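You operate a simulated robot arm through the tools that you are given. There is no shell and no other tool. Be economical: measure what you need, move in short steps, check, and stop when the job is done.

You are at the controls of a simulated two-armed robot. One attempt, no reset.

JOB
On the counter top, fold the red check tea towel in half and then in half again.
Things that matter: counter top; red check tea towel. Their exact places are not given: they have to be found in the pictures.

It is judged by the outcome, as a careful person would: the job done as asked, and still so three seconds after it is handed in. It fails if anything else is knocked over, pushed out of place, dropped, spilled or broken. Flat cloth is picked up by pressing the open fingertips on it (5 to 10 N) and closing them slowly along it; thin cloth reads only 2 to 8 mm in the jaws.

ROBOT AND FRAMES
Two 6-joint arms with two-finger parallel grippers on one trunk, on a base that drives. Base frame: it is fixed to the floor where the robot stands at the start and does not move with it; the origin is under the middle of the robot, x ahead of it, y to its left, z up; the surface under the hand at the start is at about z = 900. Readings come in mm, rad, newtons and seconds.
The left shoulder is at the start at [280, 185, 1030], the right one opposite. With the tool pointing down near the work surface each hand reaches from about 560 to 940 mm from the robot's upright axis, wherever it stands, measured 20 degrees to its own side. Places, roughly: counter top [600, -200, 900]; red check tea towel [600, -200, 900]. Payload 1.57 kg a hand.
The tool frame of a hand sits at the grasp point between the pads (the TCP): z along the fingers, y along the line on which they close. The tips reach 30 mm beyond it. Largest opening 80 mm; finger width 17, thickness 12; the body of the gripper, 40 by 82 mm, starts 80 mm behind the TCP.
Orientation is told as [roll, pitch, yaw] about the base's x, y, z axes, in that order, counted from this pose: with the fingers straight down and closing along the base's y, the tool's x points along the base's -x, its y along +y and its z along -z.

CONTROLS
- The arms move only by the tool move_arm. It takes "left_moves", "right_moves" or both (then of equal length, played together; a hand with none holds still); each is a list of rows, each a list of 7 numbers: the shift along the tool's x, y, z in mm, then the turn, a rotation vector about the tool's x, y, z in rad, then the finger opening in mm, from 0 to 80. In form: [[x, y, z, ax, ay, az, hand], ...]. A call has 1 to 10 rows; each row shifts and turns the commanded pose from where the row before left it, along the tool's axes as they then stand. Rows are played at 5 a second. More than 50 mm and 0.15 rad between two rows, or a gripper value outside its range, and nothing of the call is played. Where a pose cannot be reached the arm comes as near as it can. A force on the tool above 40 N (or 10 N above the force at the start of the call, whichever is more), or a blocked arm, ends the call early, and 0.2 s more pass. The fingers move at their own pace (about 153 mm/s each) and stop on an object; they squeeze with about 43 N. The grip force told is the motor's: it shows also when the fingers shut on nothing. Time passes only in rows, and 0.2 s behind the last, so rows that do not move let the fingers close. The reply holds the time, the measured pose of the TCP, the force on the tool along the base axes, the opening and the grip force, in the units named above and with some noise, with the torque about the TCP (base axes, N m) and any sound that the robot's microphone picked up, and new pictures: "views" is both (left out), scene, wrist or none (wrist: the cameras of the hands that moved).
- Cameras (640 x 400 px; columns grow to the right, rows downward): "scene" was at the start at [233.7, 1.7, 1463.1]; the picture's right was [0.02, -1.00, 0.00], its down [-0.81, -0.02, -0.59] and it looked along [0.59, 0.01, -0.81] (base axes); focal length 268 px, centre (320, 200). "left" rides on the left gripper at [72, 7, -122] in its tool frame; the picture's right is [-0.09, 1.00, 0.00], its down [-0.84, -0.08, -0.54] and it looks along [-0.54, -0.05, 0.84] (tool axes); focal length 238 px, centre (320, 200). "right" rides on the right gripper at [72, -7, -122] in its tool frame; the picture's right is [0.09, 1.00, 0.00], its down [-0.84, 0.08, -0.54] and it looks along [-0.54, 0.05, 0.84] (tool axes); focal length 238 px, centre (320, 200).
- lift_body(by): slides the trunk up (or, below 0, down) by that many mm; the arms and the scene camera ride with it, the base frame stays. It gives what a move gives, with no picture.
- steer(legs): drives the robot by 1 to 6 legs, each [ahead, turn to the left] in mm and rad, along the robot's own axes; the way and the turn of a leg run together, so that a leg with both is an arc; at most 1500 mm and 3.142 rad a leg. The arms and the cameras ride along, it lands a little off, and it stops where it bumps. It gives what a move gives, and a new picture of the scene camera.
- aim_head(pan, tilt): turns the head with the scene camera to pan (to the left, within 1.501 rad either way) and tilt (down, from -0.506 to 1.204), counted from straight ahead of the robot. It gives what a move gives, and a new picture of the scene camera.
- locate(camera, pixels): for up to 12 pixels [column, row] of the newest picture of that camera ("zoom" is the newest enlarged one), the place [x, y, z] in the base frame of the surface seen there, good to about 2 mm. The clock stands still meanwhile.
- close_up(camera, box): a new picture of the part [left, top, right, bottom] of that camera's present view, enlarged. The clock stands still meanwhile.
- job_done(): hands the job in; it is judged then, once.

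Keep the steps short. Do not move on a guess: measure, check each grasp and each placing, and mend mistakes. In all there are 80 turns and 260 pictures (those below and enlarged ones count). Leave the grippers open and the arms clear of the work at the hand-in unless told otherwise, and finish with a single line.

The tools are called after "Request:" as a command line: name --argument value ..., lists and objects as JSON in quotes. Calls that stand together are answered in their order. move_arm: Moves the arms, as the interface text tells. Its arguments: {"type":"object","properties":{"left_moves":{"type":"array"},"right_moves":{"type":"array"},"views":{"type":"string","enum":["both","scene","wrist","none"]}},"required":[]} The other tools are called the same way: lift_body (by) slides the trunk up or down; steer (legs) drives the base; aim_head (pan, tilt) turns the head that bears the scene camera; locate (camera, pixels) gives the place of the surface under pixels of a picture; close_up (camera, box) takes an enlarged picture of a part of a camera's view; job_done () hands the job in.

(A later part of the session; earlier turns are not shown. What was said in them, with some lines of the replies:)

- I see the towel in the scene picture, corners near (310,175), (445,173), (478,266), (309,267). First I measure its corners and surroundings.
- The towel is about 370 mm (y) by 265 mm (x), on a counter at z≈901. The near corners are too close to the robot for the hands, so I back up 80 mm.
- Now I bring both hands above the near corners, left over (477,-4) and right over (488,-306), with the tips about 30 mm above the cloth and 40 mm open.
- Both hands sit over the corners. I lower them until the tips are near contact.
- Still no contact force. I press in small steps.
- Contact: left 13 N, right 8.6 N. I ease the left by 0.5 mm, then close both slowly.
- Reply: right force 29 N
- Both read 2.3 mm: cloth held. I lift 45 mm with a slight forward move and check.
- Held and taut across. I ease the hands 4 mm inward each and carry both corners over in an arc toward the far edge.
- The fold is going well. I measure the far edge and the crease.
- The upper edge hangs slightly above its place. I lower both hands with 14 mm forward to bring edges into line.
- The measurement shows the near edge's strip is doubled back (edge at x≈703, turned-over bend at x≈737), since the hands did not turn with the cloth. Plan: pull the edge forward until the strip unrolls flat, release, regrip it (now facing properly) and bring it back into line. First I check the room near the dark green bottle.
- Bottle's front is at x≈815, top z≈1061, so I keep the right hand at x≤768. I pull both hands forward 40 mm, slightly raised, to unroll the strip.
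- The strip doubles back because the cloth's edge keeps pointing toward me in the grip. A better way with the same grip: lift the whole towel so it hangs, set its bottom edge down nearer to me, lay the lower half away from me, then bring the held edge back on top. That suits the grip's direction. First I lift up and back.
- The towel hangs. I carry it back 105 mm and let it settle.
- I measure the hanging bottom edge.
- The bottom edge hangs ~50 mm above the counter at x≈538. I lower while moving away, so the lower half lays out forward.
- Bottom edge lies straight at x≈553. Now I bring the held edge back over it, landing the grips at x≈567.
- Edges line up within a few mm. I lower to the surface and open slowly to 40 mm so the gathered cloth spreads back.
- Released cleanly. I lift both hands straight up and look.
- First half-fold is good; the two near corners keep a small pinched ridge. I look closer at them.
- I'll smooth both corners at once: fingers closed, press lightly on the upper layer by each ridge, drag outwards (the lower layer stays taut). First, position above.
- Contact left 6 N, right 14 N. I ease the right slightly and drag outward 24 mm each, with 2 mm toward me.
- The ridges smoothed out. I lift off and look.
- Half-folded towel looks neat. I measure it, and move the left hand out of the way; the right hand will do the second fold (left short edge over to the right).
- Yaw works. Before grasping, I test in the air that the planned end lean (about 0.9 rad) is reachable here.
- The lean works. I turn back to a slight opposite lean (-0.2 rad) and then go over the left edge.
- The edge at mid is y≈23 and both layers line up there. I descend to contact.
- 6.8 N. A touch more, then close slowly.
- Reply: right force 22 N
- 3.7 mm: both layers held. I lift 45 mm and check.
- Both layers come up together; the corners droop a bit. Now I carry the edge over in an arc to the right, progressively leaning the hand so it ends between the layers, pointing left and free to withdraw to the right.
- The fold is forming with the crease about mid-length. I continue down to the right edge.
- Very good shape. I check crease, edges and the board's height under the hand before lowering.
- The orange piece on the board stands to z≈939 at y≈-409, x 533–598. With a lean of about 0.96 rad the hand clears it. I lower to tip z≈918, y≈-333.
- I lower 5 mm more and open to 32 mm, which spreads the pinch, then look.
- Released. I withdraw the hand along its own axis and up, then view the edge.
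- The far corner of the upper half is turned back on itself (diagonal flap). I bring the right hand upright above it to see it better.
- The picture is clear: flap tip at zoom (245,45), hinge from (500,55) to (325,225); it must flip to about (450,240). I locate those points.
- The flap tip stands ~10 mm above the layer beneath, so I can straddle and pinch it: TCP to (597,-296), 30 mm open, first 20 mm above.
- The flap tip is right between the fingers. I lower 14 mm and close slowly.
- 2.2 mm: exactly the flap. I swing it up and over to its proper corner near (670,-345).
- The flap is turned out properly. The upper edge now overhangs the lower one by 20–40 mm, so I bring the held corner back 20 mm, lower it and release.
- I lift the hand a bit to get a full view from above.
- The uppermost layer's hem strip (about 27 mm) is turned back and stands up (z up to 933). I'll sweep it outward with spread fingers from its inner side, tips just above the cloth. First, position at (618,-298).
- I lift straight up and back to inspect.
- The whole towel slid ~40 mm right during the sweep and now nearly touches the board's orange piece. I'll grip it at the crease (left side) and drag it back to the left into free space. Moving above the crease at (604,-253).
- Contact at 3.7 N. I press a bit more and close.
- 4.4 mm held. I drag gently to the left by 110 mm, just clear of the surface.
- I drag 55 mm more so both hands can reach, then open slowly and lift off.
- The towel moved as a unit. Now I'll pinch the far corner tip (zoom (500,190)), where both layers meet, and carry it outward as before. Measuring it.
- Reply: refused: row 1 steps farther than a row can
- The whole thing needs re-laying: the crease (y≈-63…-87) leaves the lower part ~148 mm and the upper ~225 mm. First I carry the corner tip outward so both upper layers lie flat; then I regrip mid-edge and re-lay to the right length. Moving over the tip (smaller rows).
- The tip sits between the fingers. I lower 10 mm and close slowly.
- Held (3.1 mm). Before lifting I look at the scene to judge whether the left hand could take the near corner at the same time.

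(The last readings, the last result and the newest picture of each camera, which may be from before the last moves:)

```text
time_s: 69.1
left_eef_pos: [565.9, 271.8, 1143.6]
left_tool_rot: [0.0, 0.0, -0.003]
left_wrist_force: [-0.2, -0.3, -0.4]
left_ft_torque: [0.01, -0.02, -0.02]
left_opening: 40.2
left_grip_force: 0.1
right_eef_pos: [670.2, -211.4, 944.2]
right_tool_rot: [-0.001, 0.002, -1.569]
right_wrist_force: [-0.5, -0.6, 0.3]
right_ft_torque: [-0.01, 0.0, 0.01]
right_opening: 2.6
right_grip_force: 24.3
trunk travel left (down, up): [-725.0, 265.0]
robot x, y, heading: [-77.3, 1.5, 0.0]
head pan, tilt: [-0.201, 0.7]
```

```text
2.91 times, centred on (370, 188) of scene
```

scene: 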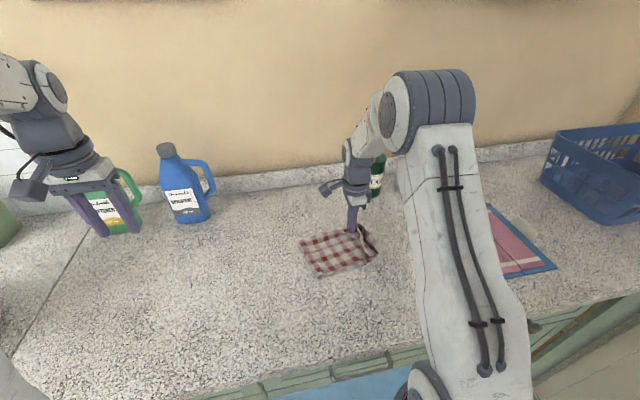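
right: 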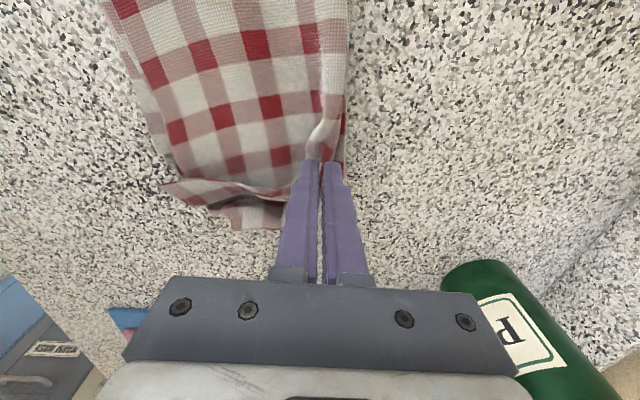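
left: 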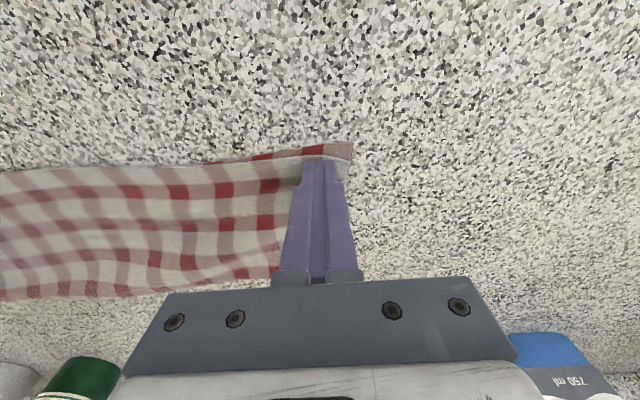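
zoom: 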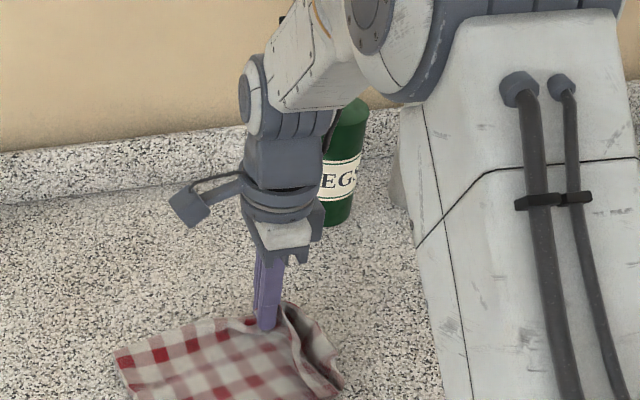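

There isn't safe room for both arms, so I continue one-handed. I lift the corner high and to the left so the layers straighten and the crease can move left.

Request:
move_arm --right_moves '[[21, -2, -40, 0, 0, 0, 0], [25, -3, -40, 0, 0, 0, 0], [30, -3, -35, 0, 0, 0, 0], [35, -2, -25, 0, 0, 0, 0], [30, -3, -10, 0, 0, 0, 0], [0, 0, 0, 0, 0, 0, 0]]'

Request:
close_up --camera "scene" --box '[270, 170, 430, 270]'

```text
time_s: 70.5
left_eef_pos: [566.0, 271.8, 1144.3]
left_tool_rot: [-0.003, 0.001, -0.002]
left_wrist_force: [0.1, 0.2, 0.9]
left_ft_torque: [0.0, -0.02, 0.03]
left_opening: 40.0
left_grip_force: 0.1
right_eef_pos: [657.0, -70.3, 1096.4]
right_tool_rot: [-0.001, -0.001, -1.568]
right_wrist_force: [-1.0, 0.6, 0.4]
right_ft_torque: [-0.04, -0.01, -0.01]
right_opening: 2.9
right_grip_force: 24.0
trunk travel left (down, up): [-725.0, 265.0]
robot x, y, heading: [-80.9, -0.3, -0.002]
head pan, tilt: [-0.201, 0.7]
```

scene: 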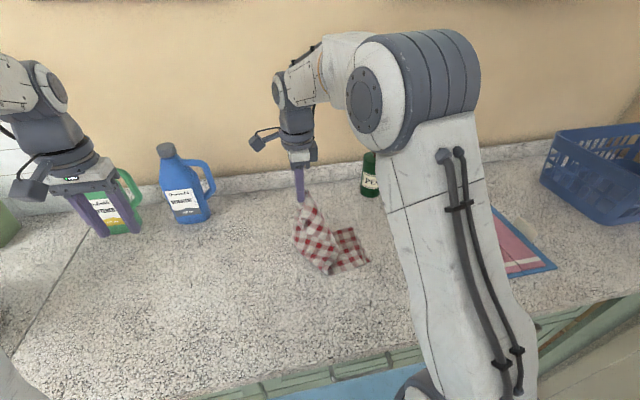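
right: 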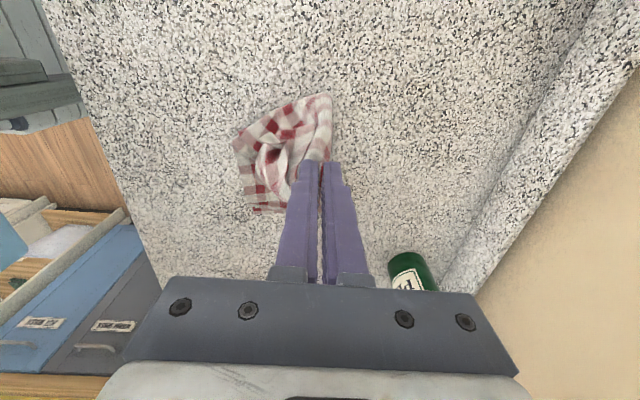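

```text
4.00 times, centred on (350, 220) of scene
```

zoom: 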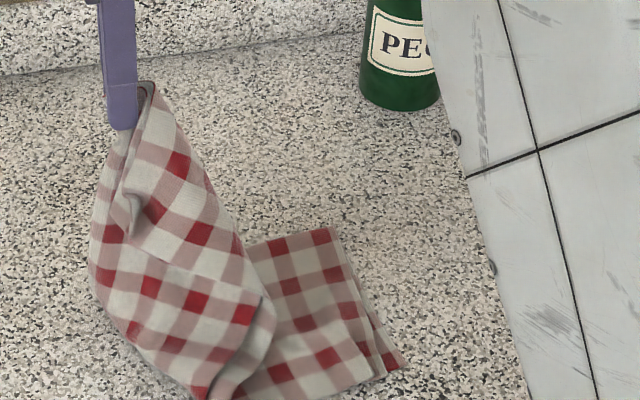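

The upper half is off the lower one. I measure the lower half's corners.

Request:
locate --camera "zoom" --pixels '[[332, 230], [403, 365], [250, 245], [240, 395], [380, 372], [262, 300], [215, 395], [100, 280]]'

```text
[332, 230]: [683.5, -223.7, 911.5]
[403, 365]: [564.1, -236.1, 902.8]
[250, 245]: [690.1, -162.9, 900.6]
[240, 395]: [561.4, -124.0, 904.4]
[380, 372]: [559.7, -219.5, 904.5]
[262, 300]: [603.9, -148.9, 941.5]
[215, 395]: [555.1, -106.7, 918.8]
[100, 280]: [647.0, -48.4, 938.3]
```

I lay the corner down in an arc toward the lower far-right corner (683,-224).

Request:
move_arm --right_moves '[[-40, 7, 6, 0, 0, 0, 0], [-35, 5, 20, 0, 0, 0, 0], [-33, 5, 32, 0, 0, 0, 0], [-25, 4, 38, 0, 0, 0, 0], [-15, 3, 35, 0, 0, 0, 0], [0, -1, 15, 0, 0, 0, 0]]'

Request:
close_up --camera "scene" --box '[270, 180, 430, 280]'

Request:
close_up --camera "right" --box '[120, 40, 440, 240]'

```text
time_s: 71.9
left_eef_pos: [565.8, 271.6, 1144.5]
left_tool_rot: [-0.001, 0.0, -0.001]
left_wrist_force: [0.7, -0.5, 0.6]
left_ft_torque: [0.03, 0.01, 0.0]
left_opening: 40.2
left_grip_force: 0.0
right_eef_pos: [680.7, -219.0, 947.7]
right_tool_rot: [-0.002, 0.002, -1.57]
right_wrist_force: [-0.2, -0.2, 1.3]
right_ft_torque: [0.01, 0.01, -0.03]
right_opening: 2.7
right_grip_force: 24.2
trunk travel left (down, up): [-725.0, 265.0]
robot x, y, heading: [-81.8, -1.9, -0.003]
head pan, tilt: [-0.201, 0.7]
```

scene: 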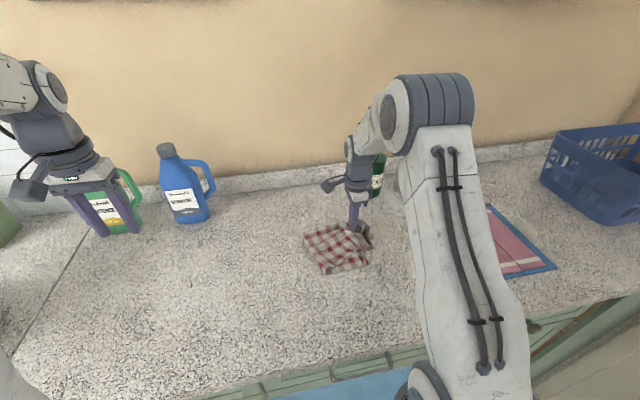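
right: 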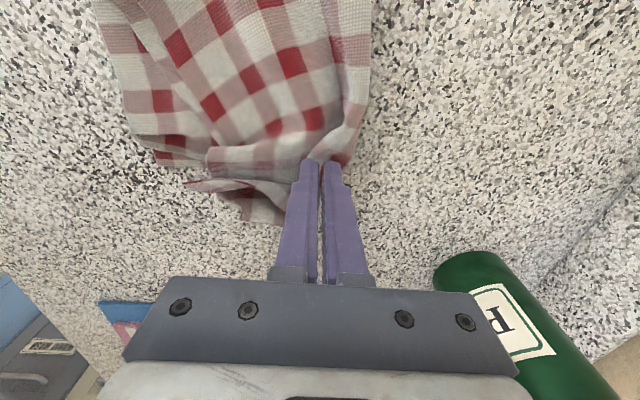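

```text
4.00 times, centred on (350, 230) of scene
```

zoom: 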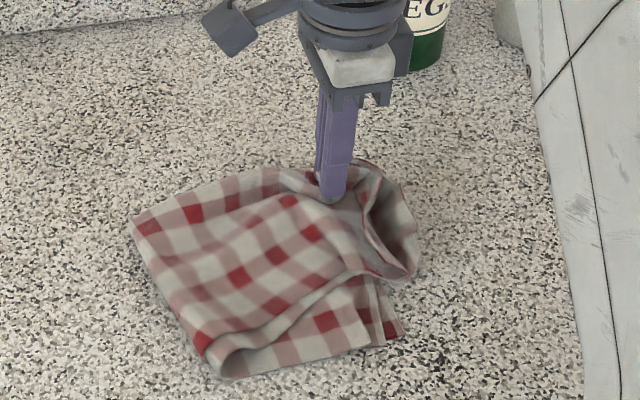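

```text
2.00 times, centred on (280, 140) of right
```

zoom: 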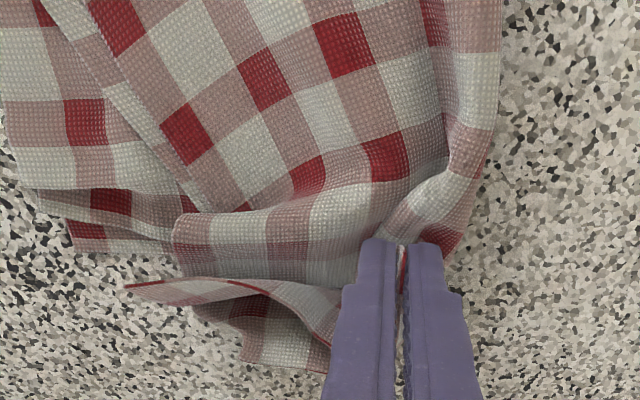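

Far corner is in place. I lower it and release, keeping position, then back the hand off upward.

Request:
move_arm --right_moves '[[0, 0, 8, 0, 0, 0, 0], [0, 0, 4, 0, 0, 0, 0], [0, 0, 0, 0, 0, 0, 8], [0, 0, 0, 0, 0, 0, 18], [0, 0, -10, 0, 0, 0, 24], [0, 0, -40, 0, 0, 0, 24], [0, -20, -40, 0, 0, 0, 24], [-20, -25, -35, 0, 0, 0, 24]]' --views "wrist"

Request:
close_up --camera "right" --box '[200, 0, 440, 150]'

Request:
locate --camera "right" --pixels '[[320, 100]]'

Request:
close_up --camera "scene" --box '[280, 200, 400, 275]'

```text
time_s: 73.7
left_eef_pos: [566.5, 272.3, 1144.8]
left_tool_rot: [0.0, -0.001, -0.002]
left_wrist_force: [0.8, -0.5, 0.1]
left_ft_torque: [-0.03, 0.02, 0.01]
left_opening: 40.2
left_grip_force: 0.0
right_eef_pos: [634.8, -236.9, 1063.1]
right_tool_rot: [-0.001, 0.002, -1.569]
right_wrist_force: [-0.3, 0.0, -0.3]
right_ft_torque: [-0.01, 0.0, 0.01]
right_opening: 24.1
right_grip_force: 0.1
trunk travel left (down, up): [-725.0, 265.0]
robot x, y, heading: [-78.3, 1.2, 0.002]
head pan, tilt: [-0.201, 0.7]
```

right: 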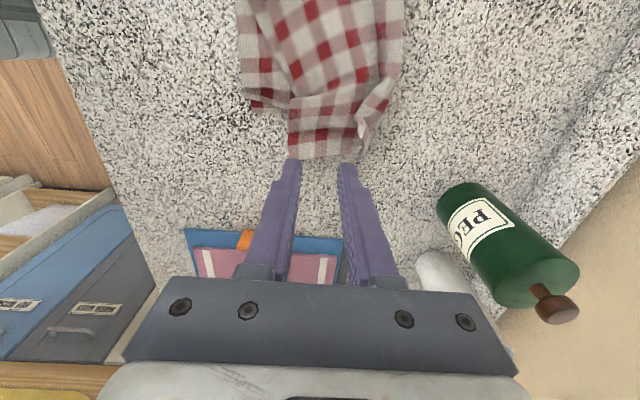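

```text
2.67 times, centred on (320, 75) of right
```

zoom: 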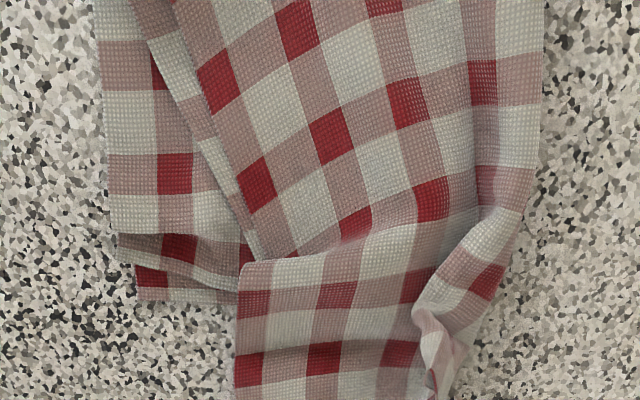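

```text
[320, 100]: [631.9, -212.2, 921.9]
```

```text
5.33 times, centred on (340, 238) of scene
```

zoom: 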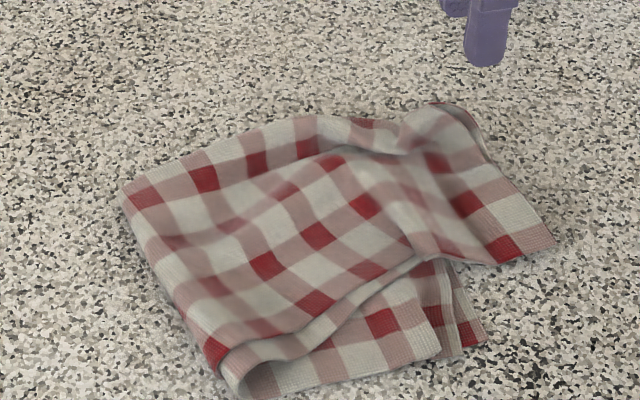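

The hem has unrolled nicely. The near corner of the upper layers (scene zoom (550,245)) must move to the lower near-right corner (zoom (480,345)). I measure.

Request:
locate --camera "zoom" --pixels '[[553, 243], [500, 264], [525, 225], [480, 343], [455, 350], [485, 155], [430, 110], [125, 190], [228, 375], [415, 260], [470, 215]]'

Request:
close_up --camera "right" --box '[220, 50, 440, 188]'

```text
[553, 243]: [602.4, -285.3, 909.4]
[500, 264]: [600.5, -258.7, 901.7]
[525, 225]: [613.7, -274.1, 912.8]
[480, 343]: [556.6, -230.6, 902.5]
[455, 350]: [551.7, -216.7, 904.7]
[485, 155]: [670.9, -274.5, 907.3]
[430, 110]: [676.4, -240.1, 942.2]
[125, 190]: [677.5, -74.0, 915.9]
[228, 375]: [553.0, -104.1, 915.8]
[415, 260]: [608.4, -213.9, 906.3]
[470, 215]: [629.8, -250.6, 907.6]
```

```text
2.90 times, centred on (330, 119) of right
5 turns are left
```

zoom: 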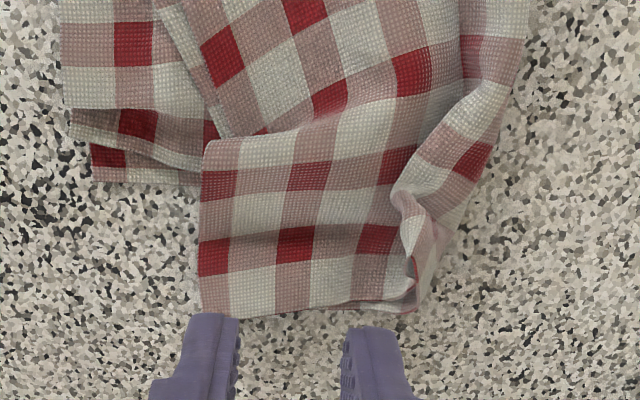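

Only 5 turns are left, so I act compactly: pinch both upper layers near that corner at (624,-276).

Request:
move_arm --right_moves '[[-15, -4, 40, 0, 0, 0, 22], [-14, -4, 45, 0, 0, 0, 22], [-10, -3, 38, 0, 0, 0, 22], [0, 0, 5.5, 0, 0, 0, 22], [0, 0, 2, 0, 0, 0, 22], [0, 0, 0, 0, 0, 0, 17], [0, 0, 0, 0, 0, 0, 12], [0, 0, 0, 0, 0, 0, 7], [0, 0, 0, 0, 0, 0, 2], [0, 0, 0, 0, 0, 0, 0]]' --views "wrist"

```text
time_s: 75.9
left_eef_pos: [566.5, 272.9, 1144.3]
left_tool_rot: [-0.002, -0.001, -0.001]
left_wrist_force: [1.0, -0.1, 0.5]
left_ft_torque: [-0.02, 0.0, 0.01]
left_opening: 40.1
left_grip_force: 0.2
right_eef_pos: [624.4, -277.2, 932.8]
right_tool_rot: [0.001, -0.001, -1.57]
right_wrist_force: [1.5, -0.2, 7.2]
right_ft_torque: [0.03, -0.01, 0.0]
right_opening: 2.3
right_grip_force: 23.6
trunk travel left (down, up): [-725.0, 265.0]
robot x, y, heading: [-80.2, 1.1, -0.004]
head pan, tilt: [-0.201, 0.7]
4 turns are left
```

right: 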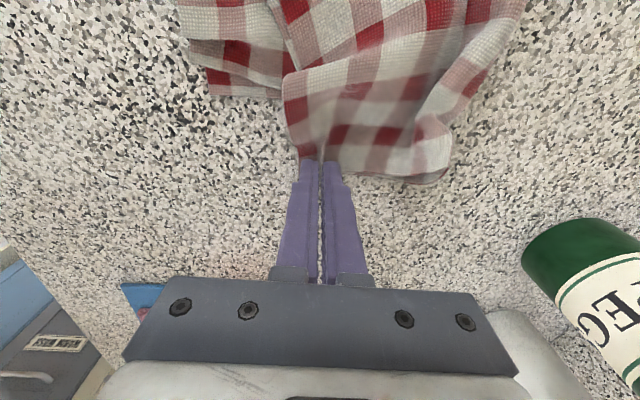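

Held. I carry it up and back toward the lower near-right corner, lay it down and release.

Request:
move_arm --right_moves '[[15, -6, -25, 0, 0, 0, 0], [22, -10, -25, 0, 0, 0, 0], [20, -10, -15, 0, 0, 0, 0], [5, -8, 0, 0, 0, 0, 0], [-8, -5, 20, 0, 0, 0, 0], [-12, -3, 25, 0, 0, 0, 0], [-4, 0, 15, 0, 0, 0, 0], [0, 0, 0, 0, 0, 0, 10], [0, 0, 0, 0, 0, 0, 22], [0, 0, -12, 0, 0, 0, 22]]' --views "both"

```text
time_s: 78.1
left_eef_pos: [567.0, 273.5, 1145.7]
left_tool_rot: [-0.001, 0.0, 0.001]
left_wrist_force: [-0.6, 0.3, 0.6]
left_ft_torque: [-0.02, 0.03, 0.0]
left_opening: 39.9
left_grip_force: 0.1
right_eef_pos: [581.1, -239.8, 950.2]
right_tool_rot: [-0.001, 0.002, -1.57]
right_wrist_force: [0.4, -0.1, -0.6]
right_ft_torque: [0.0, -0.02, -0.03]
right_opening: 21.9
right_grip_force: 0.1
trunk travel left (down, up): [-725.0, 265.0]
robot x, y, heading: [-79.5, -0.2, -0.003]
head pan, tilt: [-0.201, 0.7]
3 turns are left
```

scene: 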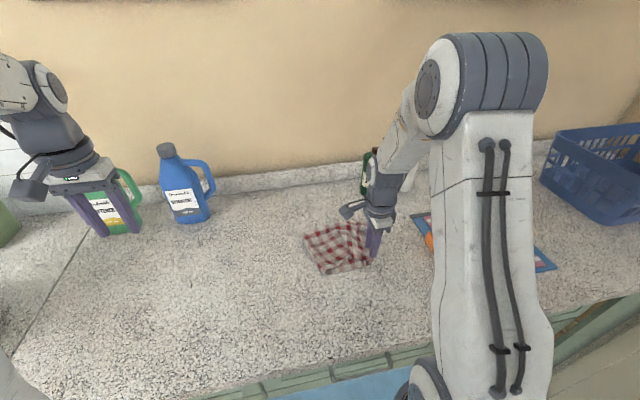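
right: 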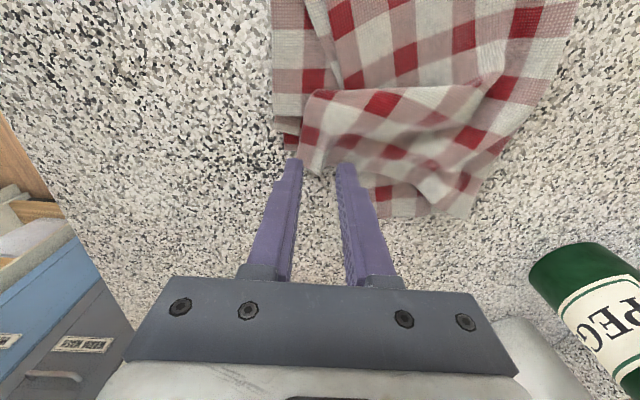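

Better. The far part of the upper edge still overhangs; I use one more grasp at (680,-274) to bring it in.

Request:
move_arm --right_moves '[[-4, 25, -40, 0, 0, 0, 22], [-10, 40, -10, 0, 0, 0, 34], [-10, 34, 20, 0, 0, 0, 34], [-10, 0, 40, 0, 0, 0, 34], [0, 0, 7, 0, 0, 0, 34], [0, 0, 0.5, 0, 0, 0, 26], [0, 0, 0, 0, 0, 0, 18], [0, 0, 0, 0, 0, 0, 10], [0, 0, 0, 0, 0, 0, 4], [0, 0, 0, 0, 0, 0, 0]]' --views "both"

```text
time_s: 80.3
left_eef_pos: [566.4, 272.2, 1145.3]
left_tool_rot: [-0.002, -0.001, -0.002]
left_wrist_force: [-0.7, 0.9, -0.5]
left_ft_torque: [0.01, 0.0, 0.0]
left_opening: 40.1
left_grip_force: 0.0
right_eef_pos: [680.3, -272.6, 932.5]
right_tool_rot: [0.001, 0.001, -1.569]
right_wrist_force: [2.6, -2.5, 16.4]
right_ft_torque: [0.01, -0.18, -0.01]
right_opening: 1.9
right_grip_force: 23.7
trunk travel left (down, up): [-725.0, 265.0]
robot x, y, heading: [-83.9, -0.4, -0.001]
head pan, tilt: [-0.201, 0.7]
2 turns are left
```

scene: 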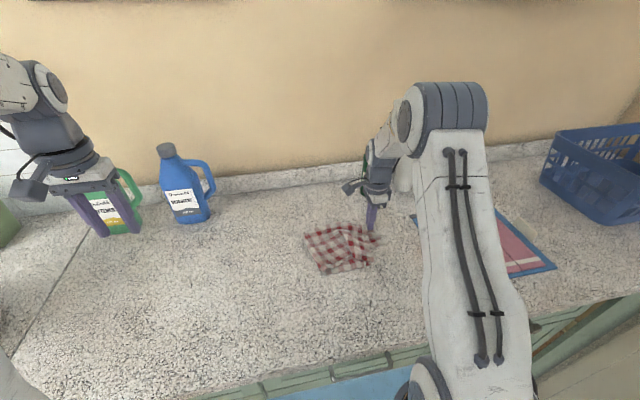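
right: 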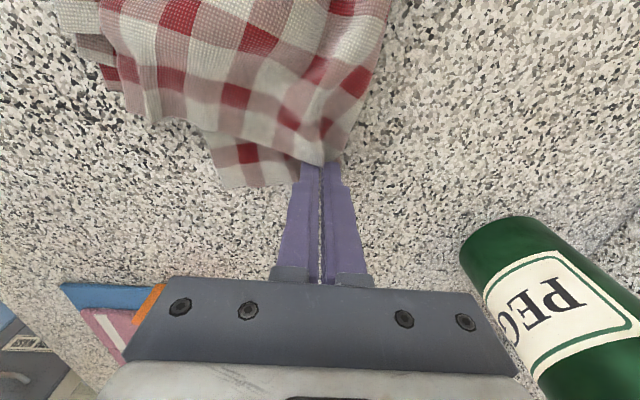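

The far corner is held. Last move: lift it, bring it back over the lower edge, lay it, release, and withdraw the hand upward.

Request:
move_arm --right_moves '[[20, 0, -30, 0, 0, 0, 0], [28, 0, -20, 0, 0, 0, 0], [20, 0, -5, 0, 0, 0, 0], [-8, 0, 22, 0, 0, 0, 0], [-10, 0, 25, 0, 0, 0, 0], [0, 0, 0, 0, 0, 0, 12], [0, 0, 0, 0, 0, 0, 28], [0, 0, -30, 0, 0, 0, 28], [0, 0, -48, 0, 0, 0, 40], [-20, 0, -45, 0, 0, 0, 60]]' --views "scene"

```text
time_s: 82.5
left_eef_pos: [566.2, 272.5, 1142.7]
left_tool_rot: [-0.002, 0.0, -0.002]
left_wrist_force: [-0.1, -1.0, -0.4]
left_ft_torque: [-0.02, -0.01, -0.01]
left_opening: 40.0
left_grip_force: 0.1
right_eef_pos: [680.2, -243.3, 1062.9]
right_tool_rot: [0.0, -0.002, -1.569]
right_wrist_force: [0.3, 0.3, -0.6]
right_ft_torque: [-0.03, 0.01, 0.0]
right_opening: 60.0
right_grip_force: 0.1
trunk travel left (down, up): [-725.0, 265.0]
robot x, y, heading: [-83.2, 1.3, -0.002]
head pan, tilt: [-0.201, 0.7]
1 turns are left
```

scene: 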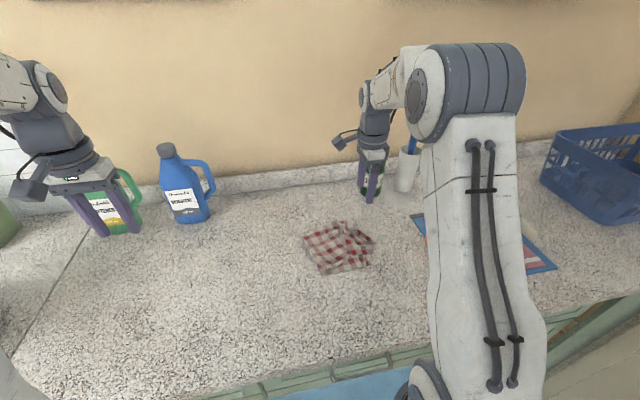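

The towel is folded to about a quarter of its size, the hands are open and clear, and nothing else has been disturbed. This is the last turn, so I hand in.

Request:
job_done

```text
The job is handed in.
```

The red check tea towel was folded in half and in half again and handed in, but the second fold is untidy: the layers are creased and not fully squared up at the right-hand edge, and I ran out of turns before I could measure or fix it.
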